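You operate a simulated robot arm through the tools that you are given. There is no shell and no other tool. Be economical: measure what you need, move in short steps, check, and stop when the job is done.

The job below is to be done with a simulated two-armed robot. You get a single attempt, and the scene is never put back.

JOB
Close up the measuring table: oil the magnet plate's middle, brown guard closed, table main switch off.
Fine: the purple rag, dabbed in the oil tin; put it back. A coat counts when it lies all over at full strength: go over it till it gets no stronger.
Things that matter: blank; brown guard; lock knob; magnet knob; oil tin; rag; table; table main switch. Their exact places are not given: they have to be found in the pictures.

Only the result counts: the job must be done as asked and must still hold three seconds after the hand-in. Knocking over, shifting, dropping, spilling or breaking anything else fails it.

ROBOT AND FRAMES
Two 7-joint arms with fingered hands on one trunk, hanging from a carriage that runs on a rail from [-1563, 8] to [417, -2] (x, y) and turns from -5.777 to 6.231 rad about z. Base frame: it is fixed where the carriage stands at the start and does not move with it; the origin is on the floor, on the carriage's upright axis, x ahead of it, y to its left, z up. Lengths are in mm, angles in rad, forces in N, time in s.
The left shoulder is at the start at [40, 177, 1453], the right one opposite. With the tool pointing down near the work surface each hand reaches from about 100 to 720 mm from the robot's upright axis, wherever it stands, measured 20 degrees to its own side. Places, roughly: brown guard [800, 700, 1000]; lock knob [700, 200, 800]; magnet knob [1000, 100, 900]; oil tin [700, 0, 800]; rag (9x6x3 cm) [700, 0, 800]; table [1000, 500, 900]; table main switch [700, 600, 800]. Payload 4 kg a hand.
The TCP of each hand is the grasp point between the finger pads, 30 mm short of the fingertips. In the tool frame z runs along the fingers and y along their closing line. Largest opening 104 mm; the body of the gripper starts 35 mm behind the TCP. The gripper is a hand of 4 fingers: y runs from the thumb to the fingers, the wrist lies at [-15, -104, -178] in the tool frame, and closing takes about 1.5 s.
Orientation is that of the tool frame in the base frame, as a unit quaternion [x, y, z, w]. With the fingers straight down and the wrist toward the robot, the tool's x, y and z point along [0, 1, 0], [1, 0, 0] and [0, 0, -1] of the base frame.

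CONTROLS
- The arms move only by the tool send_rows. It takes "left_rows", "right_rows" or both (then of equal length, played together; a hand with none holds still); each is a list that holds one entry, the list of rows, each a list of 7 numbers: the turn, a rotation vector about the tool's x, y, z in rad, then the shift along the tool's x, y, z in mm, then the finger opening in mm, from 0 to 104. In form: [[[wx, wy, wz, x, y, z, claw], ...]]. A call has 1 to 12 rows; each row shifts and turns the commanded pose from where the row before left it, along the tool's axes as they then stand. A row lasts 0.2 s, in which the tool goes at most 50 mm and 0.15 rad; a call with a longer step from one row to the next is refused whole, and so is a gripper value outside its range. Where a pose cannot be reached the arm comes as near as it can. A force on the tool above 40 N (or 10 N above the force at the start of the call, whichever is more), or a blocked arm, ends the call early, and 0.2 s more pass. The fingers move at their own pace (about 153 mm/s each) and stop on an object; they squeeze with about 32 N. The grip force told is the motor's: it shows also when the fingers shut on nothing. Time passes only in rows, and 0.2 s behind the last, so rows that do not move let the fingers close. The reply holds the time, the measured pose of the TCP, the force on the tool along the base axes, the opening and the grip force, in the units named above and with some noise, with the torque about the TCP (base axes, N m) and any sound that the robot's microphone picked up.
- Cameras (640 x 400 px; columns grow to the right, rows downward): "scene" is now at [221.8, 42.3, 1734.9]; the picture's right is [0.56, -0.83, 0.00], its down [-0.67, -0.45, -0.59] and it looks along [0.49, 0.33, -0.80] (base axes); focal length 268 px, centre (320, 200). "left" rides on the left gripper at [-61, -92, -130] in its tool frame; the picture's right is [-0.81, -0.28, 0.52], its down [0.53, -0.71, 0.46] and it looks along [0.24, 0.64, 0.72] (tool axes); focal length 275 px, centre (320, 200). "right" rides on the right gripper at [61, -92, -130] in its tool frame; the picture's right is [-0.81, 0.28, -0.52], its down [-0.53, -0.71, 0.46] and it looks along [-0.24, 0.64, 0.72] (tool axes); focal length 275 px, centre (320, 200).
- grab_frame(camera): a new picture of that camera. No time passes.
- slide_trunk(by): slides the trunk up (or, below 0, down) by that many mm; the arms and the scene camera ride with it, the base frame stays. It gives what a move gives, with no picture.
- drive_base(legs): drives the robot by 1 to 6 legs, each [ahead, left, turn to the left] in mm, mm and rad, along the robot's own axes; the way and the turn of a leg run together, so that a leg with both is an arc; at most 1500 mm and 3.142 rad a leg. The arms and the cameras ride along, it lands a little off, and it stops where it bumps. It keeps to its track: a leg is cut to what the track allows. It gives what a move gives.
- preshape(shape, hand): the hand has 4 fingers and takes this shape, open, in about a second: jaw (thumb against the fingers, like two jaws); tri (thumb and two fingers); tip (a fingertip pinch); poke (one finger out to press); point (the index stretched); flat (the hand flat); cup (the hand cupped); fist (a fist). The gripper value then closes the fingers along that shape, each until it touches; the sizes above hold for jaw. It gives what a move gives, with no picture.
- aim_head(pan, tilt): turns the head with the scene camera to pan (to the left, within 1.501 rad either way) and tilt (down, from -0.506 to 1.204), counted from straight ahead of the robot. It gives what a move gives.
- locate(camera, pixels): for up to 12 pixels [column, row] of the newest picture of that camera ("zoom" is the newest enlarged one), the place [x, y, z] in the base frame of the surface seen there, good to about 2 mm. No time passes.
- enlarge(camera, box): a new picture of the part [left, top, right, bottom] of that camera's present view, enlarged. No time passes.
- sign_off(): hands the job in; it is judged then, once.

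Keep the steps short. Do not move on a guess: measure, check each grasp and each placing, and mend mistakes. In all there are 80 turns and 70 pictures (those below and enlarged ones count). Leave the grippers open and the arms clear of the work at the hand-in unless told otherwise, and finish with a single line.

The tools are called by a JSON object that holds its "op" and its "data". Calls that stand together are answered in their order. send_rows: Moves the arms, as the interface text tells. Its arguments: {"type":"object","properties":{"left_rows":{"type":"array","items":{"type":"array","items":{"type":"array","items":{"type":"number"}}}},"right_rows":{"type":"array","items":{"type":"array","items":{"type":"array","items":{"type":"number"}}}}},"required":[]} The other tools are called the same way: slide_trunk (by) slides the trunk up or down; preshape (shape, hand) gives the hand a shape; drive_base (legs) drives the base; aim_head (pan, tilt) turns the head that bears the scene camera; grab_frame (camera) takes a picture; locate (camera, pixels) gives the place of the surface under pixels of a picture; enlarge (camera, box) takes an enlarged picture of a part of a camera's view; sign_off () hands the job in.

At the start:

```text
clock: 0.0
left_eef_pos: [428.6, 412.0, 1409.8]
left_tool_rot: [0.707, 0.708, 0.001, -0.001]
left_wrist_force: [-0.6, 0.9, -1.1]
left_moment: [0.0, -0.02, 0.02]
left_finger_gap: 103.7
left_gripper_force: 0.1
left_shape: jaw
right_eef_pos: [530.0, -24.2, 1361.7]
right_tool_rot: [0.707, 0.707, 0.0, -0.001]
right_wrist_force: [-0.3, -0.1, -0.5]
right_moment: [-0.03, 0.0, 0.01]
right_finger_gap: 103.6
right_gripper_force: 0.0
right_shape: jaw
trunk travel left (down, up): [-575.0, 188.0]
robot x, y, heading: [1.2, 0.8, -0.001]
head pan, tilt: [0.597, 0.935]
```

scene: 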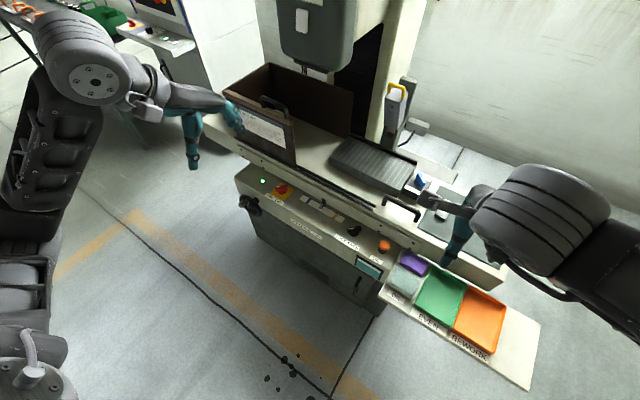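
right: 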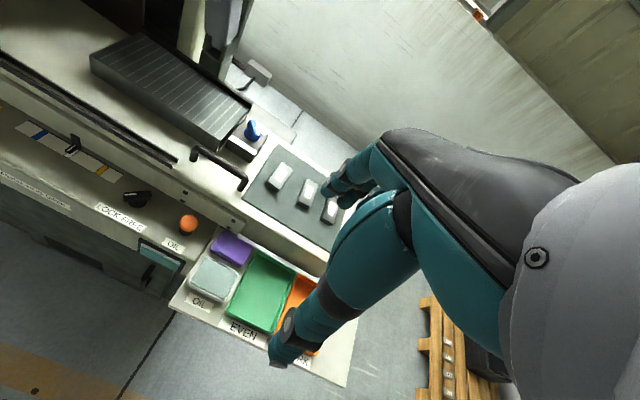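
left: 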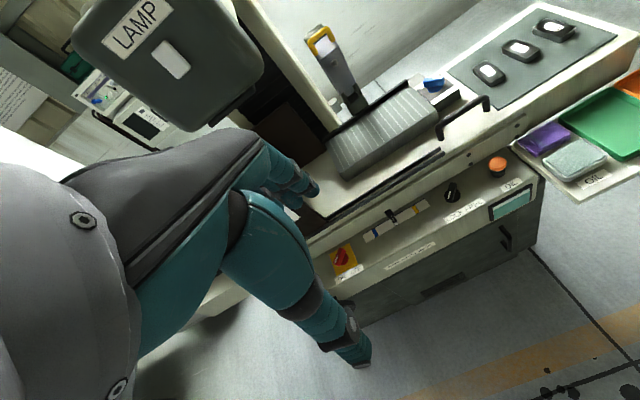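

I see a surface-grinder-like table, with the magnet plate, rag and oil tin at the right. I'll enlarge for labels first.

{"op": "enlarge", "data": {"camera": "scene", "box": [200, 60, 440, 210]}}

{"op": "enlarge", "data": {"camera": "scene", "box": [230, 160, 470, 310]}}

{"op": "enlarge", "data": {"camera": "right", "box": [0, 60, 360, 340]}}

{"op": "locate", "data": {"camera": "scene", "pixels": [[345, 148], [398, 190], [416, 161], [332, 165], [284, 190], [414, 263], [404, 280], [263, 181], [354, 231], [384, 246], [421, 182], [268, 130]]}}

```text
2.67 times, centred on (320, 135) of scene
```

zoom: 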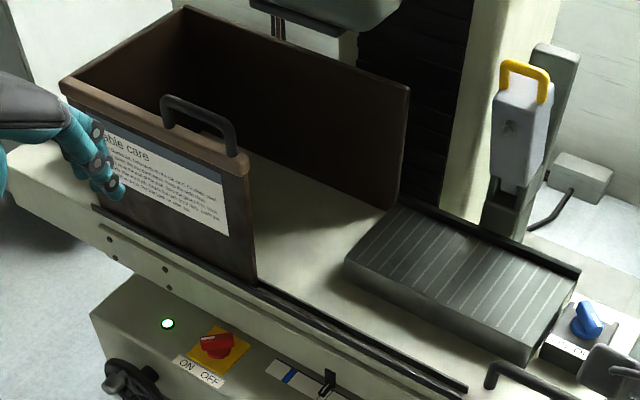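

```text
2.67 times, centred on (350, 235) of scene
```

zoom: 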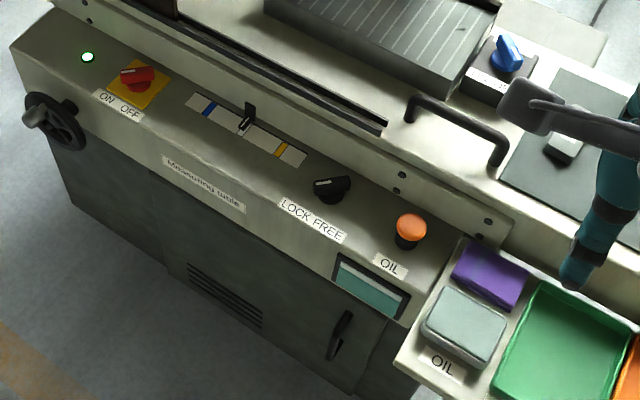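

```text
1.43 times, centred on (180, 200) of right
```

zoom: 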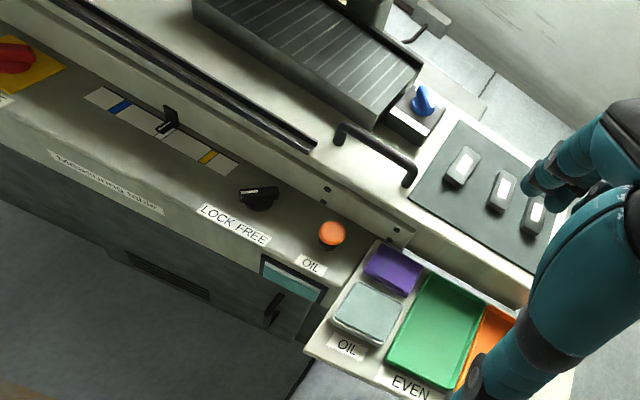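

```text
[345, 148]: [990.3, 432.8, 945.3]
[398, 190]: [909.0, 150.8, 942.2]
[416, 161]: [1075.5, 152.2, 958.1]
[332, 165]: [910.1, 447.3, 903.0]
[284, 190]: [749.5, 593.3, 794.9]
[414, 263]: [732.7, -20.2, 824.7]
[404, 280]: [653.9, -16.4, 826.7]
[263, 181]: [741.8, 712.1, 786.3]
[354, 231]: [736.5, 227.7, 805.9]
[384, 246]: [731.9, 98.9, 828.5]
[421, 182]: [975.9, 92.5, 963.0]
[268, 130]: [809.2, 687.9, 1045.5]
```

A notice sits on the brown guard; I'll clear the left arm from the view and read it. First an enlarged look.

{"op": "enlarge", "data": {"camera": "scene", "box": [232, 100, 296, 140]}}

{"op": "enlarge", "data": {"camera": "scene", "box": [380, 245, 460, 295]}}

{"op": "enlarge", "data": {"camera": "scene", "box": [260, 175, 388, 255]}}

```text
10.00 times, centred on (264, 120) of scene
```

zoom: 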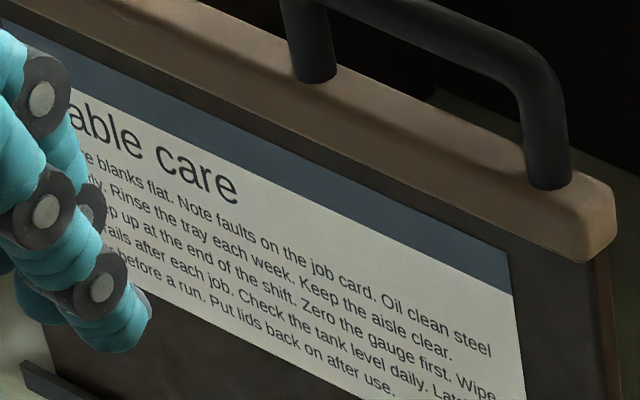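

```text
8.00 times, centred on (420, 270) of scene
```

zoom: 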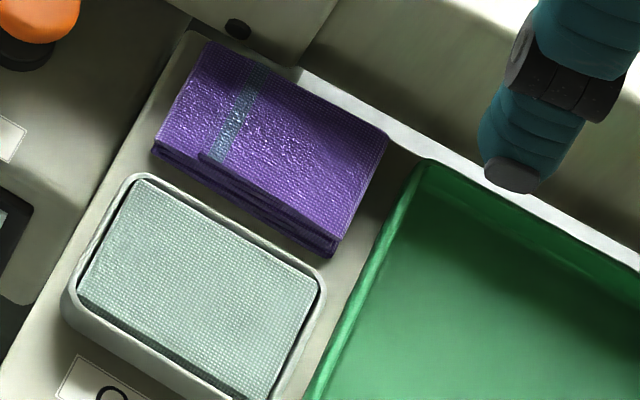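

```text
5.00 times, centred on (324, 215) of scene
```

zoom: 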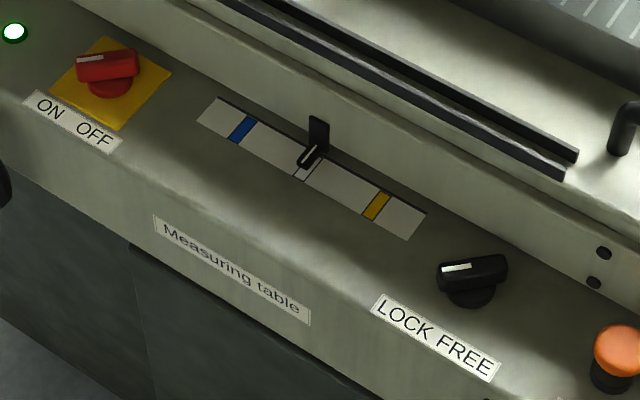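

The rag lies next to the open oil pad tin; the pointers stand at LOCK and ON. I'll measure rag, tin, plate, lamp and guard corners.

{"op": "locate", "data": {"camera": "zoom", "pixels": [[305, 165]]}}

{"op": "locate", "data": {"camera": "scene", "pixels": [[406, 252], [427, 263], [420, 274], [401, 264], [396, 267], [418, 281], [408, 293], [330, 70], [370, 70], [310, 30], [397, 95], [409, 85]]}}

{"op": "locate", "data": {"camera": "scene", "pixels": [[353, 138], [415, 164], [330, 156], [400, 196], [262, 97], [290, 108], [265, 64], [349, 95], [346, 136], [226, 93], [295, 163], [290, 125]]}}

```text
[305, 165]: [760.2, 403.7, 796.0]
```

```text
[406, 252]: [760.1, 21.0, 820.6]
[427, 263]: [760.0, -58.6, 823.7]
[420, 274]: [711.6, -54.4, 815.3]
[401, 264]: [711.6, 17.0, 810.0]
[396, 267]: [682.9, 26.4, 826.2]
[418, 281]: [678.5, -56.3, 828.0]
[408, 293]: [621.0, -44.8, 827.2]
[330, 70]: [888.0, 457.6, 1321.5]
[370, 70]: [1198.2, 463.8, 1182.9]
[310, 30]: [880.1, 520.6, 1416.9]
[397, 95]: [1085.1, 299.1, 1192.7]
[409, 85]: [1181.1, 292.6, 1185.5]
```

```text
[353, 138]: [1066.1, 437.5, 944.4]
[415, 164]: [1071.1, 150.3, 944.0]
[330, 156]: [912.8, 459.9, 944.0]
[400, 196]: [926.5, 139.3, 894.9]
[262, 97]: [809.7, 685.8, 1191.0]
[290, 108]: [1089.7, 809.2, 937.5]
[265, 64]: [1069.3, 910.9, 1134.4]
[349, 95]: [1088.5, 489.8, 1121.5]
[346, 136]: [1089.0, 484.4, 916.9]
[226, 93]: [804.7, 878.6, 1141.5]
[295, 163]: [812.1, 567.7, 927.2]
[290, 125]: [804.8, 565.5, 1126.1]
```

The lamp box hangs at x≈880, so I pull the left hand back before driving ahead.

{"op": "send_rows", "data": {"left_rows": [[[0, 0, 0, 0, -40, 0, 104], [0, 0, 0, 0, -40, 0, 104], [0, 0, 0, 0, -40, 0, 104], [0, 0, 0, 0, -30, 0, 104]]], "right_rows": [[[0, 0, 0, 0, -40, 0, 104], [0, 0, 0, 0, -40, 0, 104], [0, 0, 0, 0, -40, 0, 104], [0, 0, 0, 0, -30, 0, 104]]]}}

{"op": "drive_base", "data": {"legs": [[380, 0, 0]]}}

{"op": "aim_head", "data": {"pan": 0.1, "tilt": 1.1}}

{"op": "grab_frame", "data": {"camera": "scene"}}

{"op": "grab_frame", "data": {"camera": "right"}}

```text
clock: 1.0
left_eef_pos: [282.9, 419.6, 1412.7]
left_tool_rot: [0.707, 0.707, 0.0, 0.0]
left_wrist_force: [0.1, 0.1, 0.5]
left_moment: [0.06, 0.03, 0.01]
left_finger_gap: 103.5
left_gripper_force: 0.0
left_shape: jaw
left hand out of reach, approached as far as the arm can: row 4
right_eef_pos: [379.6, -24.8, 1362.5]
right_tool_rot: [0.707, 0.707, 0.0, 0.001]
right_wrist_force: [-0.2, -0.4, -0.3]
right_moment: [0.02, -0.01, -0.02]
right_finger_gap: 103.5
right_gripper_force: 0.0
right_shape: jaw
trunk travel left (down, up): [-575.0, 188.0]
robot x, y, heading: [-0.7, -1.5, 0.002]
head pan, tilt: [0.597, 0.935]
```

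```text
clock: 3.4
left_eef_pos: [661.9, 416.2, 1412.8]
left_tool_rot: [0.708, 0.706, 0.0, -0.001]
left_wrist_force: [-0.4, -1.0, -0.1]
left_moment: [0.0, -0.03, 0.0]
left_finger_gap: 103.4
left_gripper_force: 0.0
left_shape: jaw
right_eef_pos: [758.5, -28.1, 1362.7]
right_tool_rot: [0.707, 0.707, 0.0, 0.0]
right_wrist_force: [0.2, 0.4, -0.2]
right_moment: [0.0, -0.01, 0.01]
right_finger_gap: 103.8
right_gripper_force: 0.0
right_shape: jaw
trunk travel left (down, up): [-575.0, 188.0]
robot x, y, heading: [374.0, -3.4, -0.001]
head pan, tilt: [0.597, 0.935]
```

```text
clock: 4.3
left_eef_pos: [662.0, 415.6, 1412.8]
left_tool_rot: [0.708, 0.707, 0.0, 0.001]
left_wrist_force: [0.2, -0.3, 0.0]
left_moment: [0.02, 0.02, 0.0]
left_finger_gap: 103.6
left_gripper_force: 0.1
left_shape: jaw
right_eef_pos: [758.8, -27.3, 1361.8]
right_tool_rot: [0.707, 0.707, 0.001, 0.001]
right_wrist_force: [0.0, -0.4, -0.1]
right_moment: [0.02, 0.02, -0.01]
right_finger_gap: 103.8
right_gripper_force: 0.0
right_shape: jaw
trunk travel left (down, up): [-575.0, 188.0]
robot x, y, heading: [375.2, -1.7, 0.0]
head pan, tilt: [0.099, 1.1]
```

```text
60 pictures are left
```

scene: 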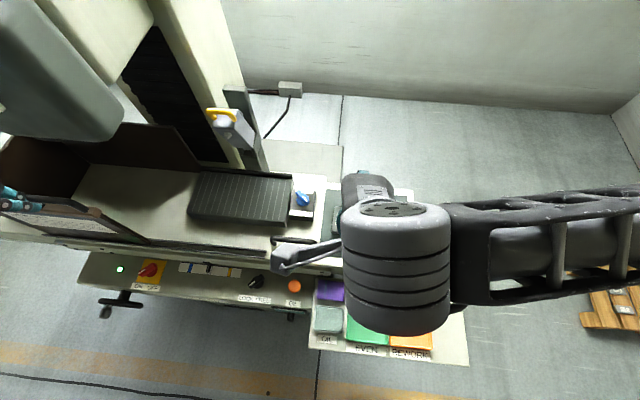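

```text
59 pictures are left
```

right: 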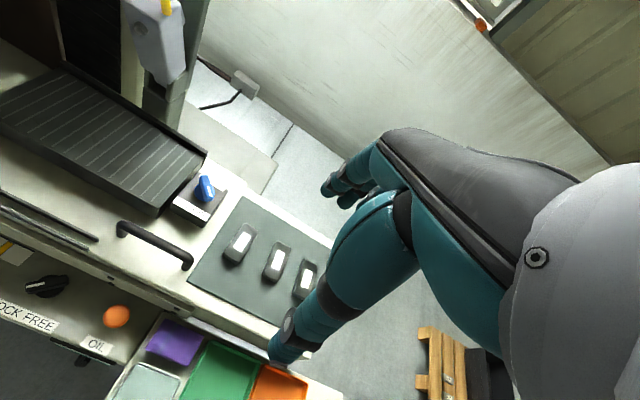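

Robot at x=375. Zooming in on the plate, magnet knob and rag.

{"op": "enlarge", "data": {"camera": "scene", "box": [180, 155, 340, 255]}}

{"op": "enlarge", "data": {"camera": "scene", "box": [230, 265, 358, 345]}}

{"op": "locate", "data": {"camera": "zoom", "pixels": [[438, 70], [560, 70], [440, 180], [560, 180], [500, 125], [430, 205], [550, 205], [548, 325], [430, 320], [490, 265], [572, 125], [415, 125]]}}

{"op": "locate", "data": {"camera": "scene", "pixels": [[199, 174], [291, 180], [188, 212], [283, 223], [240, 199], [262, 163], [210, 130], [222, 113], [303, 198], [90, 130], [60, 100], [300, 245]]}}

```text
4.00 times, centred on (260, 205) of scene
```

zoom: 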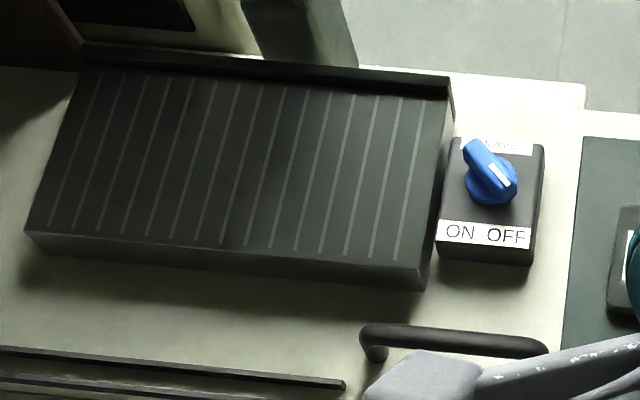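

```text
5.00 times, centred on (294, 305) of scene
```

zoom: 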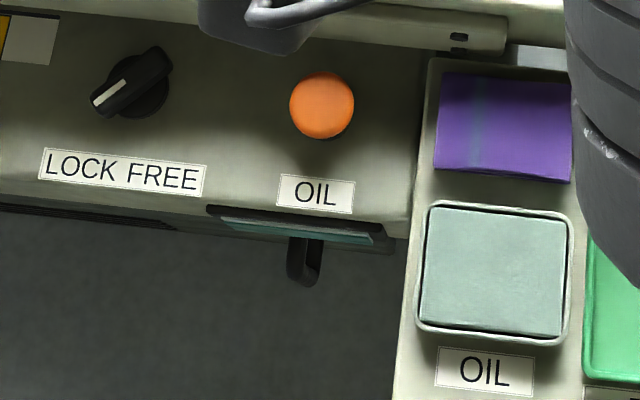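

```text
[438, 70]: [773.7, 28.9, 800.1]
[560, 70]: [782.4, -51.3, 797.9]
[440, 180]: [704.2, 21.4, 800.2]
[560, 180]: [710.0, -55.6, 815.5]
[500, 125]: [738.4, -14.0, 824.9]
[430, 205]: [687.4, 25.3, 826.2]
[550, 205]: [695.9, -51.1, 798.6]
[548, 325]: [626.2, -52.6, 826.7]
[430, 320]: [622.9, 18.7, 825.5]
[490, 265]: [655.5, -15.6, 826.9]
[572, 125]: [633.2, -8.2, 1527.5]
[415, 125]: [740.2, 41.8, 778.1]
```

```text
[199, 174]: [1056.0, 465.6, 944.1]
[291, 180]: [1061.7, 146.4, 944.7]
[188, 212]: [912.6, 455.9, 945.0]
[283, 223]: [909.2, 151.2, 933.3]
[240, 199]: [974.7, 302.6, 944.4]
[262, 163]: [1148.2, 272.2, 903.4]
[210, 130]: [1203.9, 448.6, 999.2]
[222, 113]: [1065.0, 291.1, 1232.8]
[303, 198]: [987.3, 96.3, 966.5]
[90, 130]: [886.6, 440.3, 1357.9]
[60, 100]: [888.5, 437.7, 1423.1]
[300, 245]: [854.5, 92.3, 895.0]
```

Magnet knob reads OFF, lock knob LOCK. Now check the free space between rag and the table front edge.

{"op": "enlarge", "data": {"camera": "right", "box": [80, 270, 272, 390]}}

{"op": "locate", "data": {"camera": "zoom", "pixels": [[270, 165], [440, 230], [400, 300], [220, 260], [330, 230], [340, 170], [360, 155], [400, 130], [440, 90], [420, 215], [460, 225], [300, 150]]}}

```text
3.33 times, centred on (176, 330) of right
```

zoom: 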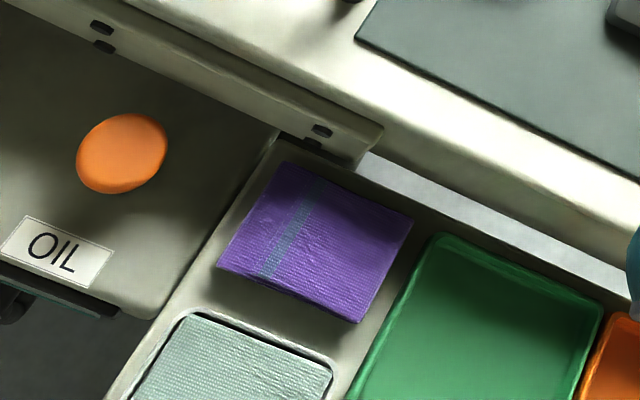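

```text
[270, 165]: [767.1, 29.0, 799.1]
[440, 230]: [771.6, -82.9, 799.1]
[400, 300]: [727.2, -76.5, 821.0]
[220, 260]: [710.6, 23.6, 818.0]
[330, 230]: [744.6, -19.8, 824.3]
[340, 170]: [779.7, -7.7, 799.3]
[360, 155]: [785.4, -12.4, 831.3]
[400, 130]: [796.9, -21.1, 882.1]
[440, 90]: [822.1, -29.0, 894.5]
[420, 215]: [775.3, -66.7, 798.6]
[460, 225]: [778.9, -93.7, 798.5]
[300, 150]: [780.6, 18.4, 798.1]
```

The gap between rag and table face is ~20 mm. I lower the right hand above the rag (centre ≈ [737, -18]) with the fingers preset to 66 mm.

{"op": "send_rows", "data": {"right_rows": [[[0, 0, 0, 0, -22, 30, 66], [0, 0, 0, 9, 0, 45, 66], [0, 0, 0, 0, 0, 45, 66], [0, 0, 0, 0, 0, 45, 66], [0, 0, 0, 0, 0, 45, 66], [0, 0, 0, 0, 0, 45, 66], [0, 0, 0, 0, 0, 45, 66], [0, 0, 0, 0, 0, 45, 66], [0, 0, 0, 0, 0, 45, 66], [0, 0, 0, 0, 0, 45, 66], [0, 0, 0, 0, 0, 0, 66]]]}}

{"op": "grab_frame", "data": {"camera": "scene"}}

{"op": "grab_frame", "data": {"camera": "right"}}

```text
clock: 6.7
left_eef_pos: [662.8, 416.2, 1413.7]
left_tool_rot: [0.707, 0.707, -0.001, -0.001]
left_wrist_force: [0.4, -0.7, -1.0]
left_moment: [0.01, 0.01, 0.03]
left_finger_gap: 103.7
left_gripper_force: 0.0
left_shape: jaw
right_eef_pos: [734.8, -17.4, 925.8]
right_tool_rot: [0.708, 0.706, 0.0, 0.0]
right_wrist_force: [-0.8, 0.4, 0.1]
right_moment: [-0.02, -0.02, -0.01]
right_finger_gap: 66.4
right_gripper_force: 0.0
right_shape: jaw
trunk travel left (down, up): [-575.0, 188.0]
robot x, y, heading: [379.1, 0.0, -0.003]
head pan, tilt: [0.099, 1.1]
```

```text
55 pictures are left
```

scene: 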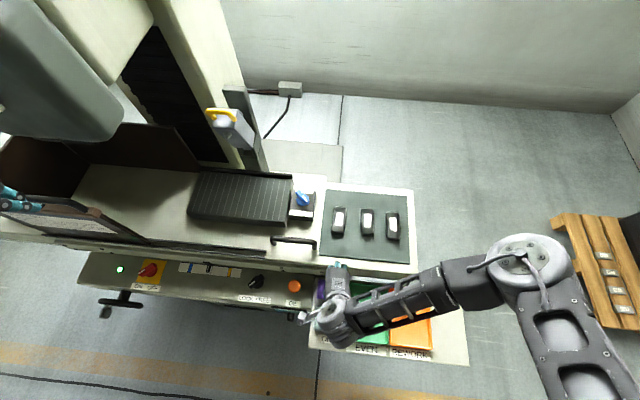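

```text
54 pictures are left
```

right: 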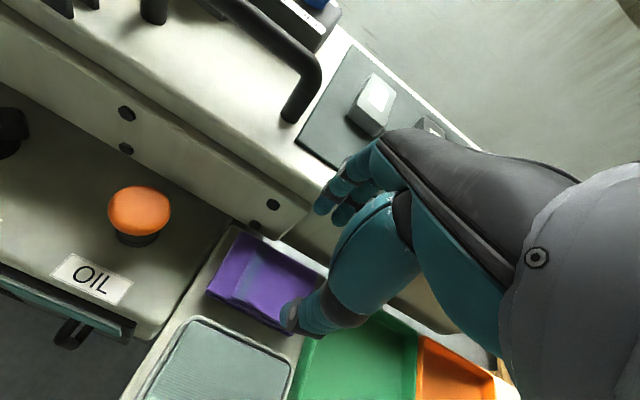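

Checking the actual place of the finger outer sides against the table face.

{"op": "enlarge", "data": {"camera": "right", "box": [240, 120, 432, 340]}}

{"op": "locate", "data": {"camera": "right", "pixels": [[325, 200], [340, 182], [360, 168], [374, 155], [348, 202], [290, 318], [330, 310], [305, 208], [345, 225], [280, 235], [310, 230], [335, 245]]}}

```text
1.82 times, centred on (336, 230) of right
```

zoom: 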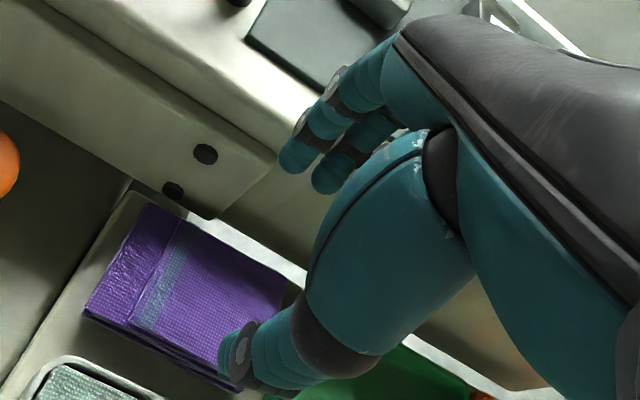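

```text
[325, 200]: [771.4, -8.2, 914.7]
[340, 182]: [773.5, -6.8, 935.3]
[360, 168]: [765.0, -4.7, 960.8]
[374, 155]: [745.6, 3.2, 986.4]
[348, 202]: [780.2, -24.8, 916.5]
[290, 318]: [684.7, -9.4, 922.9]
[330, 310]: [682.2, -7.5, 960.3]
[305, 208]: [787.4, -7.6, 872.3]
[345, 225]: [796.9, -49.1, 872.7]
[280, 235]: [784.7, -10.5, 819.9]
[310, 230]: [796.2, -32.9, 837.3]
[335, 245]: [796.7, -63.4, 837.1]
```

I narrow to 60 mm, shift a touch (+2 x, -6 y) and descend to just above the rag.

{"op": "send_rows", "data": {"right_rows": [[[0, 0, 0, -6, 2, 0, 60], [0, 0, 0, 0, 0, 25, 60], [0, 0, 0, 0, 0, 25, 60], [0, 0, 0, 0, 0, 14, 60], [0, 0, 0, 0, 0, 0, 60]]]}}

{"op": "enlarge", "data": {"camera": "right", "box": [200, 130, 456, 360]}}

{"op": "enlarge", "data": {"camera": "scene", "box": [280, 240, 408, 340]}}

```text
clock: 7.9
left_eef_pos: [660.9, 416.7, 1412.2]
left_tool_rot: [0.708, 0.706, -0.001, -0.001]
left_wrist_force: [0.1, 0.6, 0.1]
left_moment: [0.03, 0.0, 0.0]
left_finger_gap: 103.7
left_gripper_force: 0.1
left_shape: jaw
right_eef_pos: [735.5, -23.3, 862.6]
right_tool_rot: [0.708, 0.707, -0.002, -0.001]
right_wrist_force: [-11.7, 0.6, 3.2]
right_moment: [-0.06, -0.41, -0.13]
right_finger_gap: 57.7
right_gripper_force: 0.1
right_shape: jaw
trunk travel left (down, up): [-575.0, 188.0]
robot x, y, heading: [376.6, 3.1, -0.001]
head pan, tilt: [0.099, 1.1]
```

```text
1.74 times, centred on (328, 245) of right
```

zoom: 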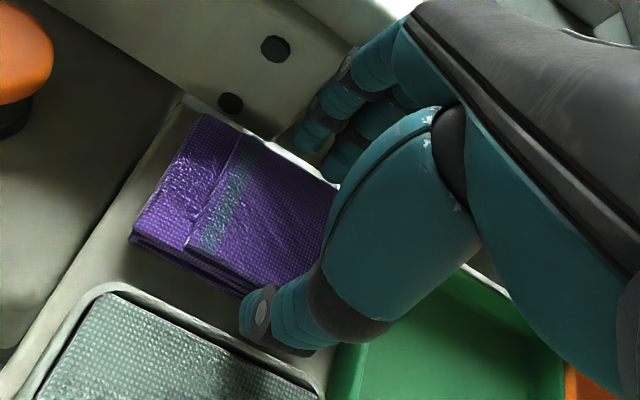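

```text
4.00 times, centred on (344, 290) of scene
```

zoom: 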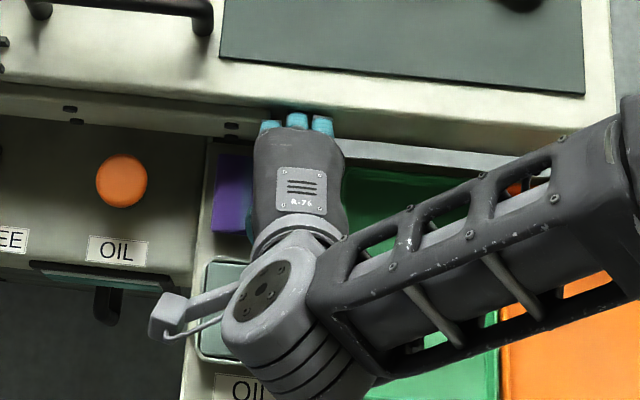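

The finger knuckles touch the table edge (-11.7 N in x). I back up 20 mm, tilt the hand by 0.2 rad so the knuckles lean toward the robot, and look again.

{"op": "send_rows", "data": {"right_rows": [[[0, 0, 0, 4, 0, -20, 60], [-0.1, 0, 0, 0, 0, 0, 60], [-0.1, 0, 0, 0, 0, 0, 60], [0, 0, 0, 0, 0, 0, 60]]]}}

{"op": "enlarge", "data": {"camera": "right", "box": [200, 130, 456, 360]}}

{"op": "locate", "data": {"camera": "zoom", "pixels": [[250, 310], [262, 318], [285, 335], [310, 130], [330, 90], [350, 150], [340, 60], [200, 130], [240, 290], [140, 240], [305, 300], [370, 40]]}}

```text
clock: 8.9
left_eef_pos: [662.1, 415.7, 1413.5]
left_tool_rot: [0.708, 0.706, -0.001, 0.0]
left_wrist_force: [-0.1, 0.3, -0.3]
left_moment: [0.03, -0.03, 0.03]
left_finger_gap: 103.5
left_gripper_force: 0.1
left_shape: jaw
right_eef_pos: [742.0, -3.4, 894.0]
right_tool_rot: [0.706, 0.701, 0.066, 0.072]
right_wrist_force: [-2.8, -1.1, -1.2]
right_moment: [0.01, 0.0, -0.02]
right_finger_gap: 58.4
right_gripper_force: 0.1
right_shape: jaw
right hand out of reach, approached as far as the arm can: row 3
trunk travel left (down, up): [-575.0, 188.0]
robot x, y, heading: [379.4, -0.8, -0.003]
head pan, tilt: [0.099, 1.1]
```

```text
1.74 times, centred on (328, 245) of right
```

zoom: 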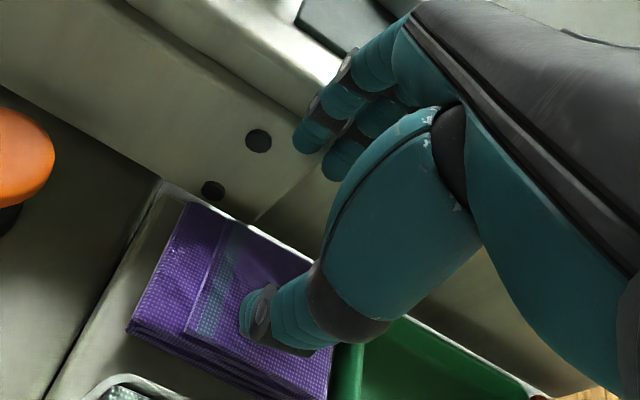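

```text
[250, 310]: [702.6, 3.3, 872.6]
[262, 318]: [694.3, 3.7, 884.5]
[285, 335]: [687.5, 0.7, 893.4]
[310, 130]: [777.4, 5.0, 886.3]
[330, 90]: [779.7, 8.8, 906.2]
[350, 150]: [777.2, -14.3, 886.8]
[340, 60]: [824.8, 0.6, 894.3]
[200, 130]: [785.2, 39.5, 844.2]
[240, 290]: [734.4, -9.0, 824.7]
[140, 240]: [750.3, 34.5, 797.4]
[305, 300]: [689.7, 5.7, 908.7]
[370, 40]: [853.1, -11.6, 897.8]
```

The arm is too folded here. I raise the hand, back the robot 170 mm, and re-approach with the tilt.

{"op": "send_rows", "data": {"right_rows": [[[0, 0, 0, 0, -10, -40, 60], [0, 0, 0, 0, 0, -40, 60], [0, 0, 0, 0, 0, 0, 60]]]}}

{"op": "drive_base", "data": {"legs": [[-170, 0, 0]]}}

```text
clock: 9.7
left_eef_pos: [663.3, 415.5, 1412.1]
left_tool_rot: [0.708, 0.706, 0.0, -0.001]
left_wrist_force: [-0.2, 1.0, -0.6]
left_moment: [0.01, 0.01, -0.02]
left_finger_gap: 104.1
left_gripper_force: 0.0
left_shape: jaw
right_eef_pos: [716.6, -3.7, 969.9]
right_tool_rot: [0.704, 0.703, 0.071, 0.071]
right_wrist_force: [0.7, -0.3, 0.1]
right_moment: [-0.02, -0.03, 0.02]
right_finger_gap: 60.2
right_gripper_force: 0.1
right_shape: jaw
trunk travel left (down, up): [-575.0, 188.0]
robot x, y, heading: [376.9, -4.4, 0.004]
head pan, tilt: [0.099, 1.1]
```

```text
clock: 11.2
left_eef_pos: [494.3, 418.5, 1413.0]
left_tool_rot: [0.708, 0.706, -0.002, 0.001]
left_wrist_force: [0.2, 0.0, 0.3]
left_moment: [-0.02, 0.02, 0.0]
left_finger_gap: 103.9
left_gripper_force: 0.0
left_shape: jaw
right_eef_pos: [547.8, -1.2, 969.0]
right_tool_rot: [0.704, 0.703, 0.071, 0.072]
right_wrist_force: [0.1, 0.0, 0.6]
right_moment: [-0.02, -0.01, -0.01]
right_finger_gap: 60.3
right_gripper_force: 0.0
right_shape: jaw
trunk travel left (down, up): [-575.0, 188.0]
robot x, y, heading: [208.3, -3.3, -0.001]
head pan, tilt: [0.099, 1.1]
```

{"op": "send_rows", "data": {"right_rows": [[[0, 0, 0, -13, 45, 10, 60], [0, 0, 0, 0, 45, 10, 60], [0, 0, 0, 0, 45, 15, 60], [0, 0, 0, 0, 30, 30, 60], [0, 0, 0, 0, 0, 40, 60], [0, 0, 0, 0, 0, 30, 60], [0, 0, 0, 0, 0, 0, 60]]]}}

{"op": "enlarge", "data": {"camera": "right", "box": [200, 130, 456, 360]}}

{"op": "locate", "data": {"camera": "zoom", "pixels": [[250, 310], [262, 318], [285, 335], [310, 130], [330, 90], [350, 150], [340, 60], [200, 130], [240, 290], [140, 240], [305, 300], [370, 40]]}}

```text
clock: 12.8
left_eef_pos: [493.8, 417.4, 1413.9]
left_tool_rot: [0.708, 0.706, -0.001, -0.001]
left_wrist_force: [0.2, -0.7, -0.2]
left_moment: [0.0, 0.04, 0.0]
left_finger_gap: 103.8
left_gripper_force: 0.2
left_shape: jaw
right_eef_pos: [737.1, -15.6, 869.8]
right_tool_rot: [0.703, 0.704, 0.071, 0.07]
right_wrist_force: [-1.5, 0.2, 0.1]
right_moment: [-0.03, -0.09, -0.01]
right_finger_gap: 59.9
right_gripper_force: 0.0
right_shape: jaw
trunk travel left (down, up): [-575.0, 188.0]
robot x, y, heading: [209.0, -1.7, -0.001]
head pan, tilt: [0.099, 1.1]
```

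```text
1.74 times, centred on (328, 245) of right
```

zoom: 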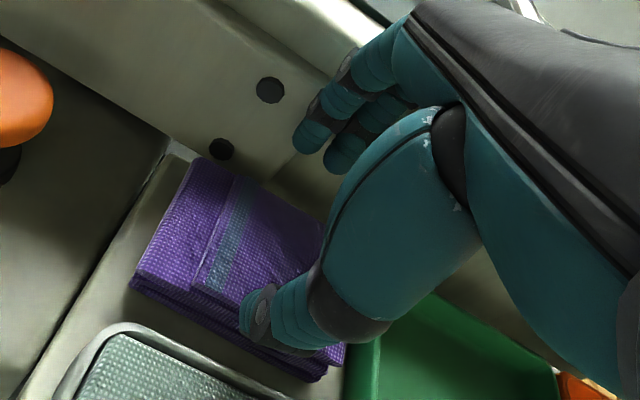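

```text
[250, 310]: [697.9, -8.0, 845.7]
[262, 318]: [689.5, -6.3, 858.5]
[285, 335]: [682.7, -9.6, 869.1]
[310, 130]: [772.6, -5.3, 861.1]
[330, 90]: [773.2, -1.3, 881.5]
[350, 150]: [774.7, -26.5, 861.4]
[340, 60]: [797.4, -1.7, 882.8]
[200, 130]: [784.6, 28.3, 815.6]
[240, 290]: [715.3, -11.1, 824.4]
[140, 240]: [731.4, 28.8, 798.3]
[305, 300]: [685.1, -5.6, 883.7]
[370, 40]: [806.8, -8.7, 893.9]
```

No contact now. I shift 10 mm in -y to clear the bracket and descend in two small steps.

{"op": "send_rows", "data": {"right_rows": [[[0, 0, 0, -10, 1, 0, 58], [0, 0, 0, 0, -2, 10, 58], [0, 0, 0, 0, -2, 9, 58], [0, 0, 0, 0, 0, 0, 58]]]}}

```text
clock: 13.8
left_eef_pos: [493.3, 416.6, 1413.5]
left_tool_rot: [0.707, 0.707, 0.0, 0.0]
left_wrist_force: [0.4, -0.1, -0.3]
left_moment: [0.03, 0.0, -0.01]
left_finger_gap: 103.9
left_gripper_force: 0.1
left_shape: jaw
right_eef_pos: [737.1, -26.4, 849.4]
right_tool_rot: [0.704, 0.703, 0.069, 0.07]
right_wrist_force: [-2.1, -0.5, -0.2]
right_moment: [0.03, -0.13, -0.02]
right_finger_gap: 58.0
right_gripper_force: 0.1
right_shape: jaw
trunk travel left (down, up): [-575.0, 188.0]
robot x, y, heading: [215.9, 0.8, -0.003]
head pan, tilt: [0.099, 1.1]
```

{"op": "send_rows", "data": {"right_rows": [[[0, 0, 0, 0, -1, 6, 58], [0, 0, 0, 0, -1, 5, 58], [0, 0, 0, 0, 0, 0, 58]]]}}

{"op": "enlarge", "data": {"camera": "right", "box": [200, 130, 456, 360]}}

```text
clock: 14.6
left_eef_pos: [494.2, 418.1, 1413.4]
left_tool_rot: [0.708, 0.706, -0.001, 0.0]
left_wrist_force: [-1.1, -1.1, -0.8]
left_moment: [-0.01, -0.01, -0.01]
left_finger_gap: 103.9
left_gripper_force: 0.1
left_shape: jaw
right_eef_pos: [736.7, -26.1, 838.9]
right_tool_rot: [0.705, 0.702, 0.069, 0.07]
right_wrist_force: [-5.2, -0.9, 5.1]
right_moment: [-0.08, -0.33, -0.05]
right_finger_gap: 59.1
right_gripper_force: 0.0
right_shape: jaw
trunk travel left (down, up): [-575.0, 188.0]
robot x, y, heading: [209.6, 2.4, -0.007]
head pan, tilt: [0.099, 1.1]
```

```text
1.74 times, centred on (328, 245) of right
```

zoom: 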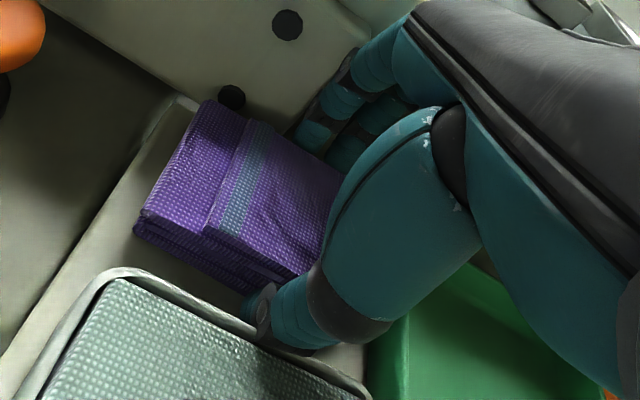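

Fingers straddle the rag with light contact. Closing.

{"op": "send_rows", "data": {"right_rows": [[[0, 0, 0, 0, 0, 0, 40], [0, 0, 0, 0, 0, 0, 20], [0, 0, 0, 0, 0, 0, 0], [0, 0, 0, 0, 0, 0, 0], [0, 0, 0, 0, 0, 0, 0], [0, 0, 0, 0, 0, 0, 0], [0, 0, 0, 0, 0, 0, 0]]]}}

{"op": "enlarge", "data": {"camera": "right", "box": [200, 130, 456, 360]}}

```text
clock: 16.2
left_eef_pos: [494.1, 417.2, 1413.7]
left_tool_rot: [0.708, 0.706, -0.002, 0.0]
left_wrist_force: [0.3, 0.6, 0.3]
left_moment: [0.01, -0.03, -0.01]
left_finger_gap: 103.7
left_gripper_force: 0.1
left_shape: jaw
right_eef_pos: [738.5, -25.6, 838.4]
right_tool_rot: [0.705, 0.702, 0.069, 0.071]
right_wrist_force: [-0.7, -0.2, 1.1]
right_moment: [-0.06, 0.06, 0.02]
right_finger_gap: 54.5
right_gripper_force: 32.2
right_shape: jaw
trunk travel left (down, up): [-575.0, 188.0]
robot x, y, heading: [209.7, 0.3, -0.002]
head pan, tilt: [0.099, 1.1]
```

```text
1.74 times, centred on (328, 245) of right
```

zoom: 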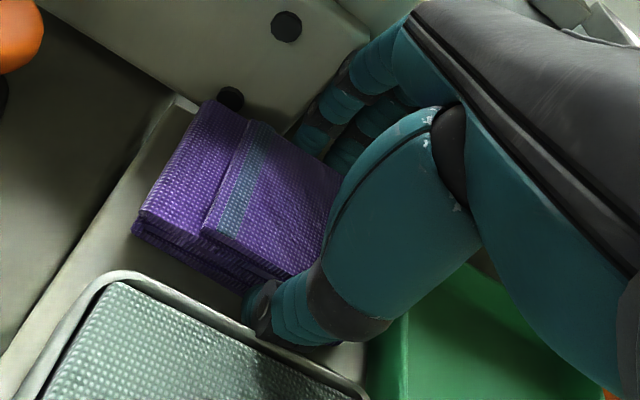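

Gripped at 54.5 mm, 32 N. Lifting straight up 60 mm and checking.

{"op": "send_rows", "data": {"right_rows": [[[0, 0, 0, 0, 2, -15, 0], [0, 0, 0, 0, 4, -20, 0], [0, 0, 0, 0, 5, -24, 0], [0, 0, 0, 0, 0, 0, 0]]]}}

{"op": "grab_frame", "data": {"camera": "right"}}

```text
clock: 17.2
left_eef_pos: [492.8, 416.8, 1413.1]
left_tool_rot: [0.708, 0.707, -0.002, 0.0]
left_wrist_force: [-0.1, -0.3, -0.2]
left_moment: [0.04, 0.0, -0.01]
left_finger_gap: 103.4
left_gripper_force: 0.1
left_shape: jaw
right_eef_pos: [737.0, -25.7, 899.8]
right_tool_rot: [0.704, 0.703, 0.071, 0.07]
right_wrist_force: [-0.3, -0.1, -0.9]
right_moment: [-0.02, 0.0, -0.01]
right_finger_gap: 54.4
right_gripper_force: 32.7
right_shape: jaw
trunk travel left (down, up): [-575.0, 188.0]
robot x, y, heading: [209.6, 1.5, -0.005]
head pan, tilt: [0.099, 1.1]
```

```text
46 pictures are left
```

right: 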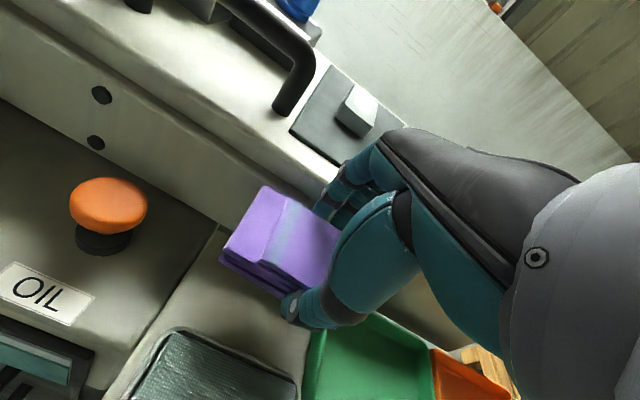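

Rag is up. Moving above the oil pad (centre ≈ [655, -16], top 827).

{"op": "send_rows", "data": {"right_rows": [[[0, 0, 0, 2, -40, -8, 0], [0, 0, 0, 0, -39, -8, 0], [0, 0, 0, 0, -4, 20, 0], [0, 0, 0, 0, 0, 0, 0]]]}}

{"op": "grab_frame", "data": {"camera": "right"}}

```text
clock: 18.2
left_eef_pos: [493.9, 416.1, 1413.5]
left_tool_rot: [0.708, 0.706, -0.001, -0.002]
left_wrist_force: [-0.4, 1.2, -0.1]
left_moment: [-0.01, 0.01, -0.03]
left_finger_gap: 103.9
left_gripper_force: 0.0
left_shape: jaw
right_eef_pos: [658.3, -19.1, 882.3]
right_tool_rot: [0.706, 0.702, 0.067, 0.071]
right_wrist_force: [1.1, -0.1, -1.1]
right_moment: [0.0, -0.04, -0.03]
right_finger_gap: 54.5
right_gripper_force: 31.7
right_shape: jaw
right hand out of reach, approached as far as the arm can: row 3
trunk travel left (down, up): [-575.0, 188.0]
robot x, y, heading: [208.6, -2.5, -0.002]
head pan, tilt: [0.099, 1.1]
```

```text
45 pictures are left
```

right: 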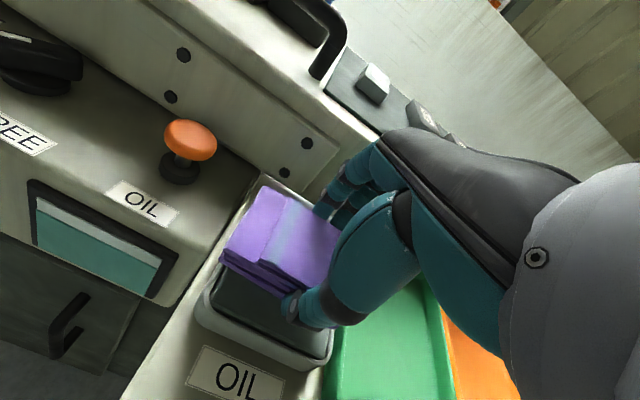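

Reach is short again here; raise 20 mm, back the robot 120 mm, and bring the hand back over the pad.

{"op": "send_rows", "data": {"right_rows": [[[0, 0, 0, 0, 4, -20, 0], [0, 0, 0, 0, 4, -20, 0], [0, 0, 0, 0, 0, 0, 0]]]}}

{"op": "drive_base", "data": {"legs": [[-120, 0, 0]]}}

```text
clock: 19.0
left_eef_pos: [494.6, 417.5, 1412.7]
left_tool_rot: [0.708, 0.706, -0.001, 0.0]
left_wrist_force: [-0.1, -0.9, 0.0]
left_moment: [-0.01, -0.02, 0.0]
left_finger_gap: 103.7
left_gripper_force: 0.2
left_shape: jaw
right_eef_pos: [659.1, -18.0, 924.6]
right_tool_rot: [0.704, 0.703, 0.071, 0.07]
right_wrist_force: [-0.7, -0.4, 0.2]
right_moment: [0.03, -0.02, -0.03]
right_finger_gap: 54.6
right_gripper_force: 31.5
right_shape: jaw
trunk travel left (down, up): [-575.0, 188.0]
robot x, y, heading: [212.6, -1.6, -0.002]
head pan, tilt: [0.099, 1.1]
```

```text
clock: 20.2
left_eef_pos: [373.8, 418.0, 1413.5]
left_tool_rot: [0.707, 0.707, -0.001, 0.0]
left_wrist_force: [0.3, 0.4, -0.2]
left_moment: [0.0, -0.03, -0.03]
left_finger_gap: 103.7
left_gripper_force: 0.1
left_shape: jaw
right_eef_pos: [539.5, -17.6, 922.7]
right_tool_rot: [0.704, 0.704, 0.07, 0.07]
right_wrist_force: [-1.1, -0.1, -0.8]
right_moment: [-0.01, -0.02, 0.02]
right_finger_gap: 54.4
right_gripper_force: 32.5
right_shape: jaw
trunk travel left (down, up): [-575.0, 188.0]
robot x, y, heading: [91.8, 2.7, -0.004]
head pan, tilt: [0.099, 1.1]
```

{"op": "send_rows", "data": {"right_rows": [[[0, 0, 0, -6, 40, 8, 0], [0, 0, 0, 0, 40, 8, 0], [0, 0, 0, 0, 26, 19, 0], [0, 0, 0, 0, 0, 30, 0], [0, 0, 0, 0, 0, 0, 0]]]}}

{"op": "grab_frame", "data": {"camera": "right"}}

{"op": "locate", "data": {"camera": "right", "pixels": [[285, 275], [270, 325], [222, 245], [310, 345], [210, 295], [262, 190], [320, 320], [305, 312], [219, 270], [250, 180], [330, 240], [290, 365]]}}

```text
clock: 21.4
left_eef_pos: [375.4, 417.5, 1413.0]
left_tool_rot: [0.707, 0.707, -0.001, 0.0]
left_wrist_force: [-1.0, -0.1, -0.9]
left_moment: [-0.01, 0.02, 0.0]
left_finger_gap: 103.7
left_gripper_force: 0.0
left_shape: jaw
right_eef_pos: [657.8, -23.3, 880.6]
right_tool_rot: [0.704, 0.703, 0.071, 0.071]
right_wrist_force: [0.2, 0.2, -0.3]
right_moment: [0.0, 0.0, -0.01]
right_finger_gap: 54.4
right_gripper_force: 31.8
right_shape: jaw
trunk travel left (down, up): [-575.0, 188.0]
robot x, y, heading: [92.0, -1.5, 0.0]
head pan, tilt: [0.099, 1.1]
```

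```text
44 pictures are left
```

right: 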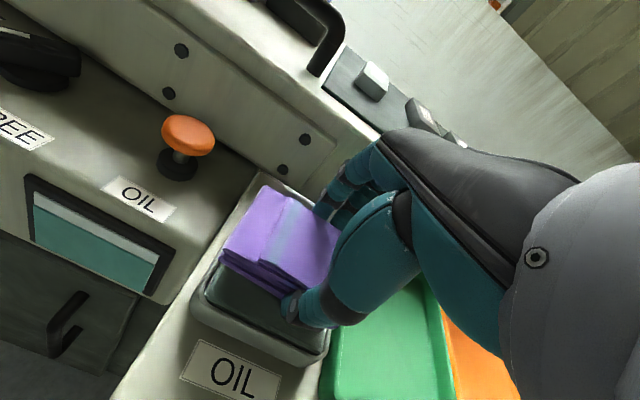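

```text
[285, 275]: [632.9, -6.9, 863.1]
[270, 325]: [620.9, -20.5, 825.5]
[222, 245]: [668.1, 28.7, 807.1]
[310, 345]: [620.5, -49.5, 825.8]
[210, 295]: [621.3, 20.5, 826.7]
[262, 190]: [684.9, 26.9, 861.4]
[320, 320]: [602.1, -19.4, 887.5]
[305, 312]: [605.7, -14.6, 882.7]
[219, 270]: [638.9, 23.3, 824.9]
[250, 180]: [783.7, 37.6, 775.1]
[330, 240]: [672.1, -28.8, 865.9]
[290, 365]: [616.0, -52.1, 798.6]
```

Rag sits over the pad. Shift slightly and lower onto it.

{"op": "send_rows", "data": {"right_rows": [[[0, 0, 0, -5, -3, 0, 0], [0, 0, 0, 0, -1, 5, 0], [0, 0, 0, 0, -1, 5, 0], [0, 0, 0, 0, -0.6, 3, 0], [0, 0, 0, 0, 0, 0, 0]]]}}

```text
clock: 22.6
left_eef_pos: [373.9, 417.5, 1413.4]
left_tool_rot: [0.707, 0.708, -0.001, 0.0]
left_wrist_force: [-0.1, -0.3, -0.2]
left_moment: [0.04, 0.01, -0.01]
left_finger_gap: 103.7
left_gripper_force: 0.1
left_shape: jaw
right_eef_pos: [654.9, -28.4, 868.3]
right_tool_rot: [0.704, 0.703, 0.071, 0.071]
right_wrist_force: [-0.1, -0.7, 3.2]
right_moment: [-0.03, 0.08, -0.03]
right_finger_gap: 54.4
right_gripper_force: 31.5
right_shape: jaw
trunk travel left (down, up): [-575.0, 188.0]
robot x, y, heading: [90.4, -2.0, -0.002]
head pan, tilt: [0.099, 1.1]
```

Contact begins (3.2 N). Press 2.5 mm more, hold, then lift and look at the pad and rag.

{"op": "send_rows", "data": {"right_rows": [[[0, 0, 0, 0, -0.3, 1.5, 0], [0, 0, 0, 0, -0.2, 1, 0], [0, 0, 0, 0, 0, 0, 0], [0, 0, 0, 0, 0, 0, 0]]]}}

{"op": "send_rows", "data": {"right_rows": [[[0, 0, 0, 0, 1, -5, 0], [0, 0, 0, 0, 1, -5, 0], [0, 0, 0, 0, -1, 5, 0], [0, 0, 0, 0, -1, 5, 0], [0, 0, 0, 0, 0, 0, 0], [0, 0, 0, 0, 4, -20, 0], [0, 0, 0, 0, 8, -40, 0], [0, 0, 0, 0, 8, -40, 0]]]}}

{"op": "grab_frame", "data": {"camera": "right"}}

```text
clock: 23.6
left_eef_pos: [374.8, 418.1, 1412.6]
left_tool_rot: [0.707, 0.707, -0.001, 0.001]
left_wrist_force: [0.2, 0.6, 0.2]
left_moment: [0.03, 0.06, 0.02]
left_finger_gap: 103.6
left_gripper_force: 0.1
left_shape: jaw
right_eef_pos: [655.4, -27.7, 866.6]
right_tool_rot: [0.704, 0.703, 0.072, 0.071]
right_wrist_force: [-3.5, 0.2, 18.9]
right_moment: [-0.06, 0.61, 0.0]
right_finger_gap: 54.7
right_gripper_force: 31.8
right_shape: jaw
trunk travel left (down, up): [-575.0, 188.0]
robot x, y, heading: [94.8, -3.3, -0.004]
head pan, tilt: [0.099, 1.1]
```

```text
clock: 25.4
left_eef_pos: [374.1, 418.5, 1413.1]
left_tool_rot: [0.707, 0.707, -0.001, 0.0]
left_wrist_force: [-0.1, -0.5, 0.3]
left_moment: [0.03, 0.01, -0.01]
left_finger_gap: 103.7
left_gripper_force: 0.0
left_shape: jaw
right_eef_pos: [653.8, -29.1, 966.8]
right_tool_rot: [0.703, 0.704, 0.07, 0.072]
right_wrist_force: [0.5, -0.2, -0.5]
right_moment: [-0.01, 0.01, 0.02]
right_finger_gap: 54.9
right_gripper_force: 31.7
right_shape: jaw
trunk travel left (down, up): [-575.0, 188.0]
robot x, y, heading: [93.2, -1.8, 0.002]
head pan, tilt: [0.099, 1.1]
```

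```text
43 pictures are left
```

right: 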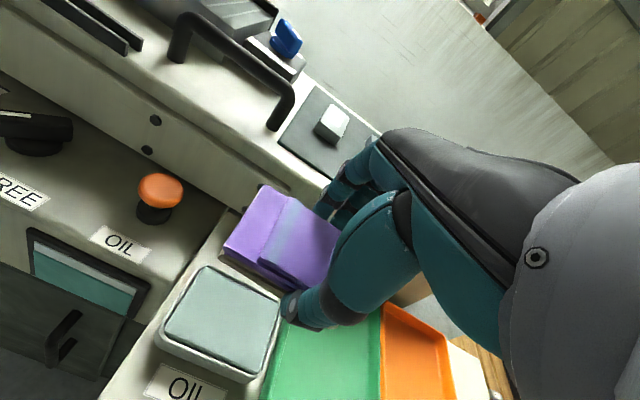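

Pressed to 19 N twice. Raise the rag 150 mm, drive ahead and turn left to face the plate.

{"op": "send_rows", "data": {"right_rows": [[[0, 0, 0, 0, 9, -48, 0], [0, 0, 0, 0, 9, -48, 0], [0, 0, 0, 0, 9, -48, 0], [0, 0, 0, 0, 0, 0, 0]]]}}

{"op": "drive_base", "data": {"legs": [[290, 0, 0], [0, 0, 0.55]]}}

{"op": "aim_head", "data": {"pan": 0.0, "tilt": 1.0}}

{"op": "grab_frame", "data": {"camera": "scene"}}

{"op": "grab_frame", "data": {"camera": "right"}}

```text
clock: 26.4
left_eef_pos: [375.0, 418.4, 1413.7]
left_tool_rot: [0.707, 0.707, -0.001, 0.0]
left_wrist_force: [-0.3, 0.0, 0.2]
left_moment: [0.02, -0.02, 0.0]
left_finger_gap: 103.7
left_gripper_force: 0.1
left_shape: jaw
right_eef_pos: [652.1, -28.7, 1112.8]
right_tool_rot: [0.703, 0.704, 0.07, 0.07]
right_wrist_force: [-0.1, 0.3, -0.4]
right_moment: [0.01, 0.05, 0.04]
right_finger_gap: 54.5
right_gripper_force: 31.7
right_shape: jaw
trunk travel left (down, up): [-575.0, 188.0]
robot x, y, heading: [93.4, -3.6, 0.006]
head pan, tilt: [0.099, 1.1]
```

```text
clock: 30.0
left_eef_pos: [405.2, 502.4, 1414.0]
left_tool_rot: [0.489, 0.872, -0.001, 0.0]
left_wrist_force: [-0.2, -0.1, 0.0]
left_moment: [0.02, 0.03, 0.0]
left_finger_gap: 103.8
left_gripper_force: 0.0
left_shape: jaw
right_eef_pos: [873.9, 266.2, 1112.6]
right_tool_rot: [0.487, 0.867, 0.088, 0.049]
right_wrist_force: [-0.1, -0.1, -0.6]
right_moment: [0.02, 0.0, -0.01]
right_finger_gap: 54.3
right_gripper_force: 32.2
right_shape: jaw
trunk travel left (down, up): [-575.0, 188.0]
robot x, y, heading: [381.3, 2.1, 0.545]
head pan, tilt: [0.099, 1.1]
```

```text
clock: 30.6
left_eef_pos: [405.3, 502.1, 1414.1]
left_tool_rot: [0.489, 0.872, -0.001, 0.0]
left_wrist_force: [0.6, -0.2, 0.0]
left_moment: [0.03, 0.0, 0.0]
left_finger_gap: 103.5
left_gripper_force: 0.1
left_shape: jaw
right_eef_pos: [873.8, 265.7, 1113.2]
right_tool_rot: [0.487, 0.868, 0.088, 0.048]
right_wrist_force: [-0.6, -0.6, 0.2]
right_moment: [-0.05, 0.0, 0.02]
right_finger_gap: 54.2
right_gripper_force: 32.4
right_shape: jaw
trunk travel left (down, up): [-575.0, 188.0]
robot x, y, heading: [381.1, -4.5, 0.552]
head pan, tilt: [0.0, 1.0]
```

```text
42 pictures are left
```

scene: 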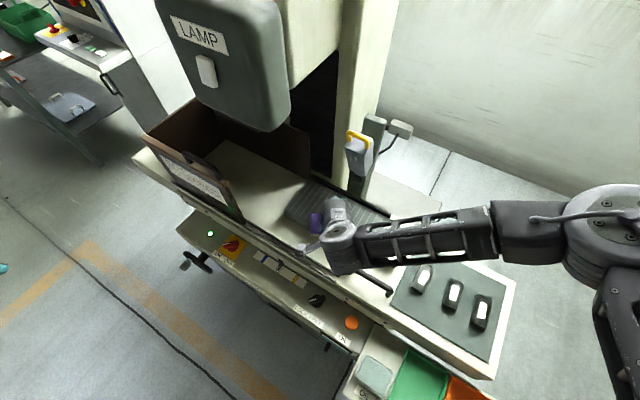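

```text
41 pictures are left
```

right: 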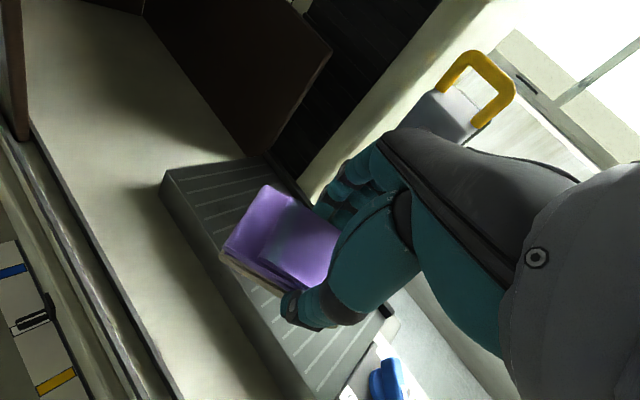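

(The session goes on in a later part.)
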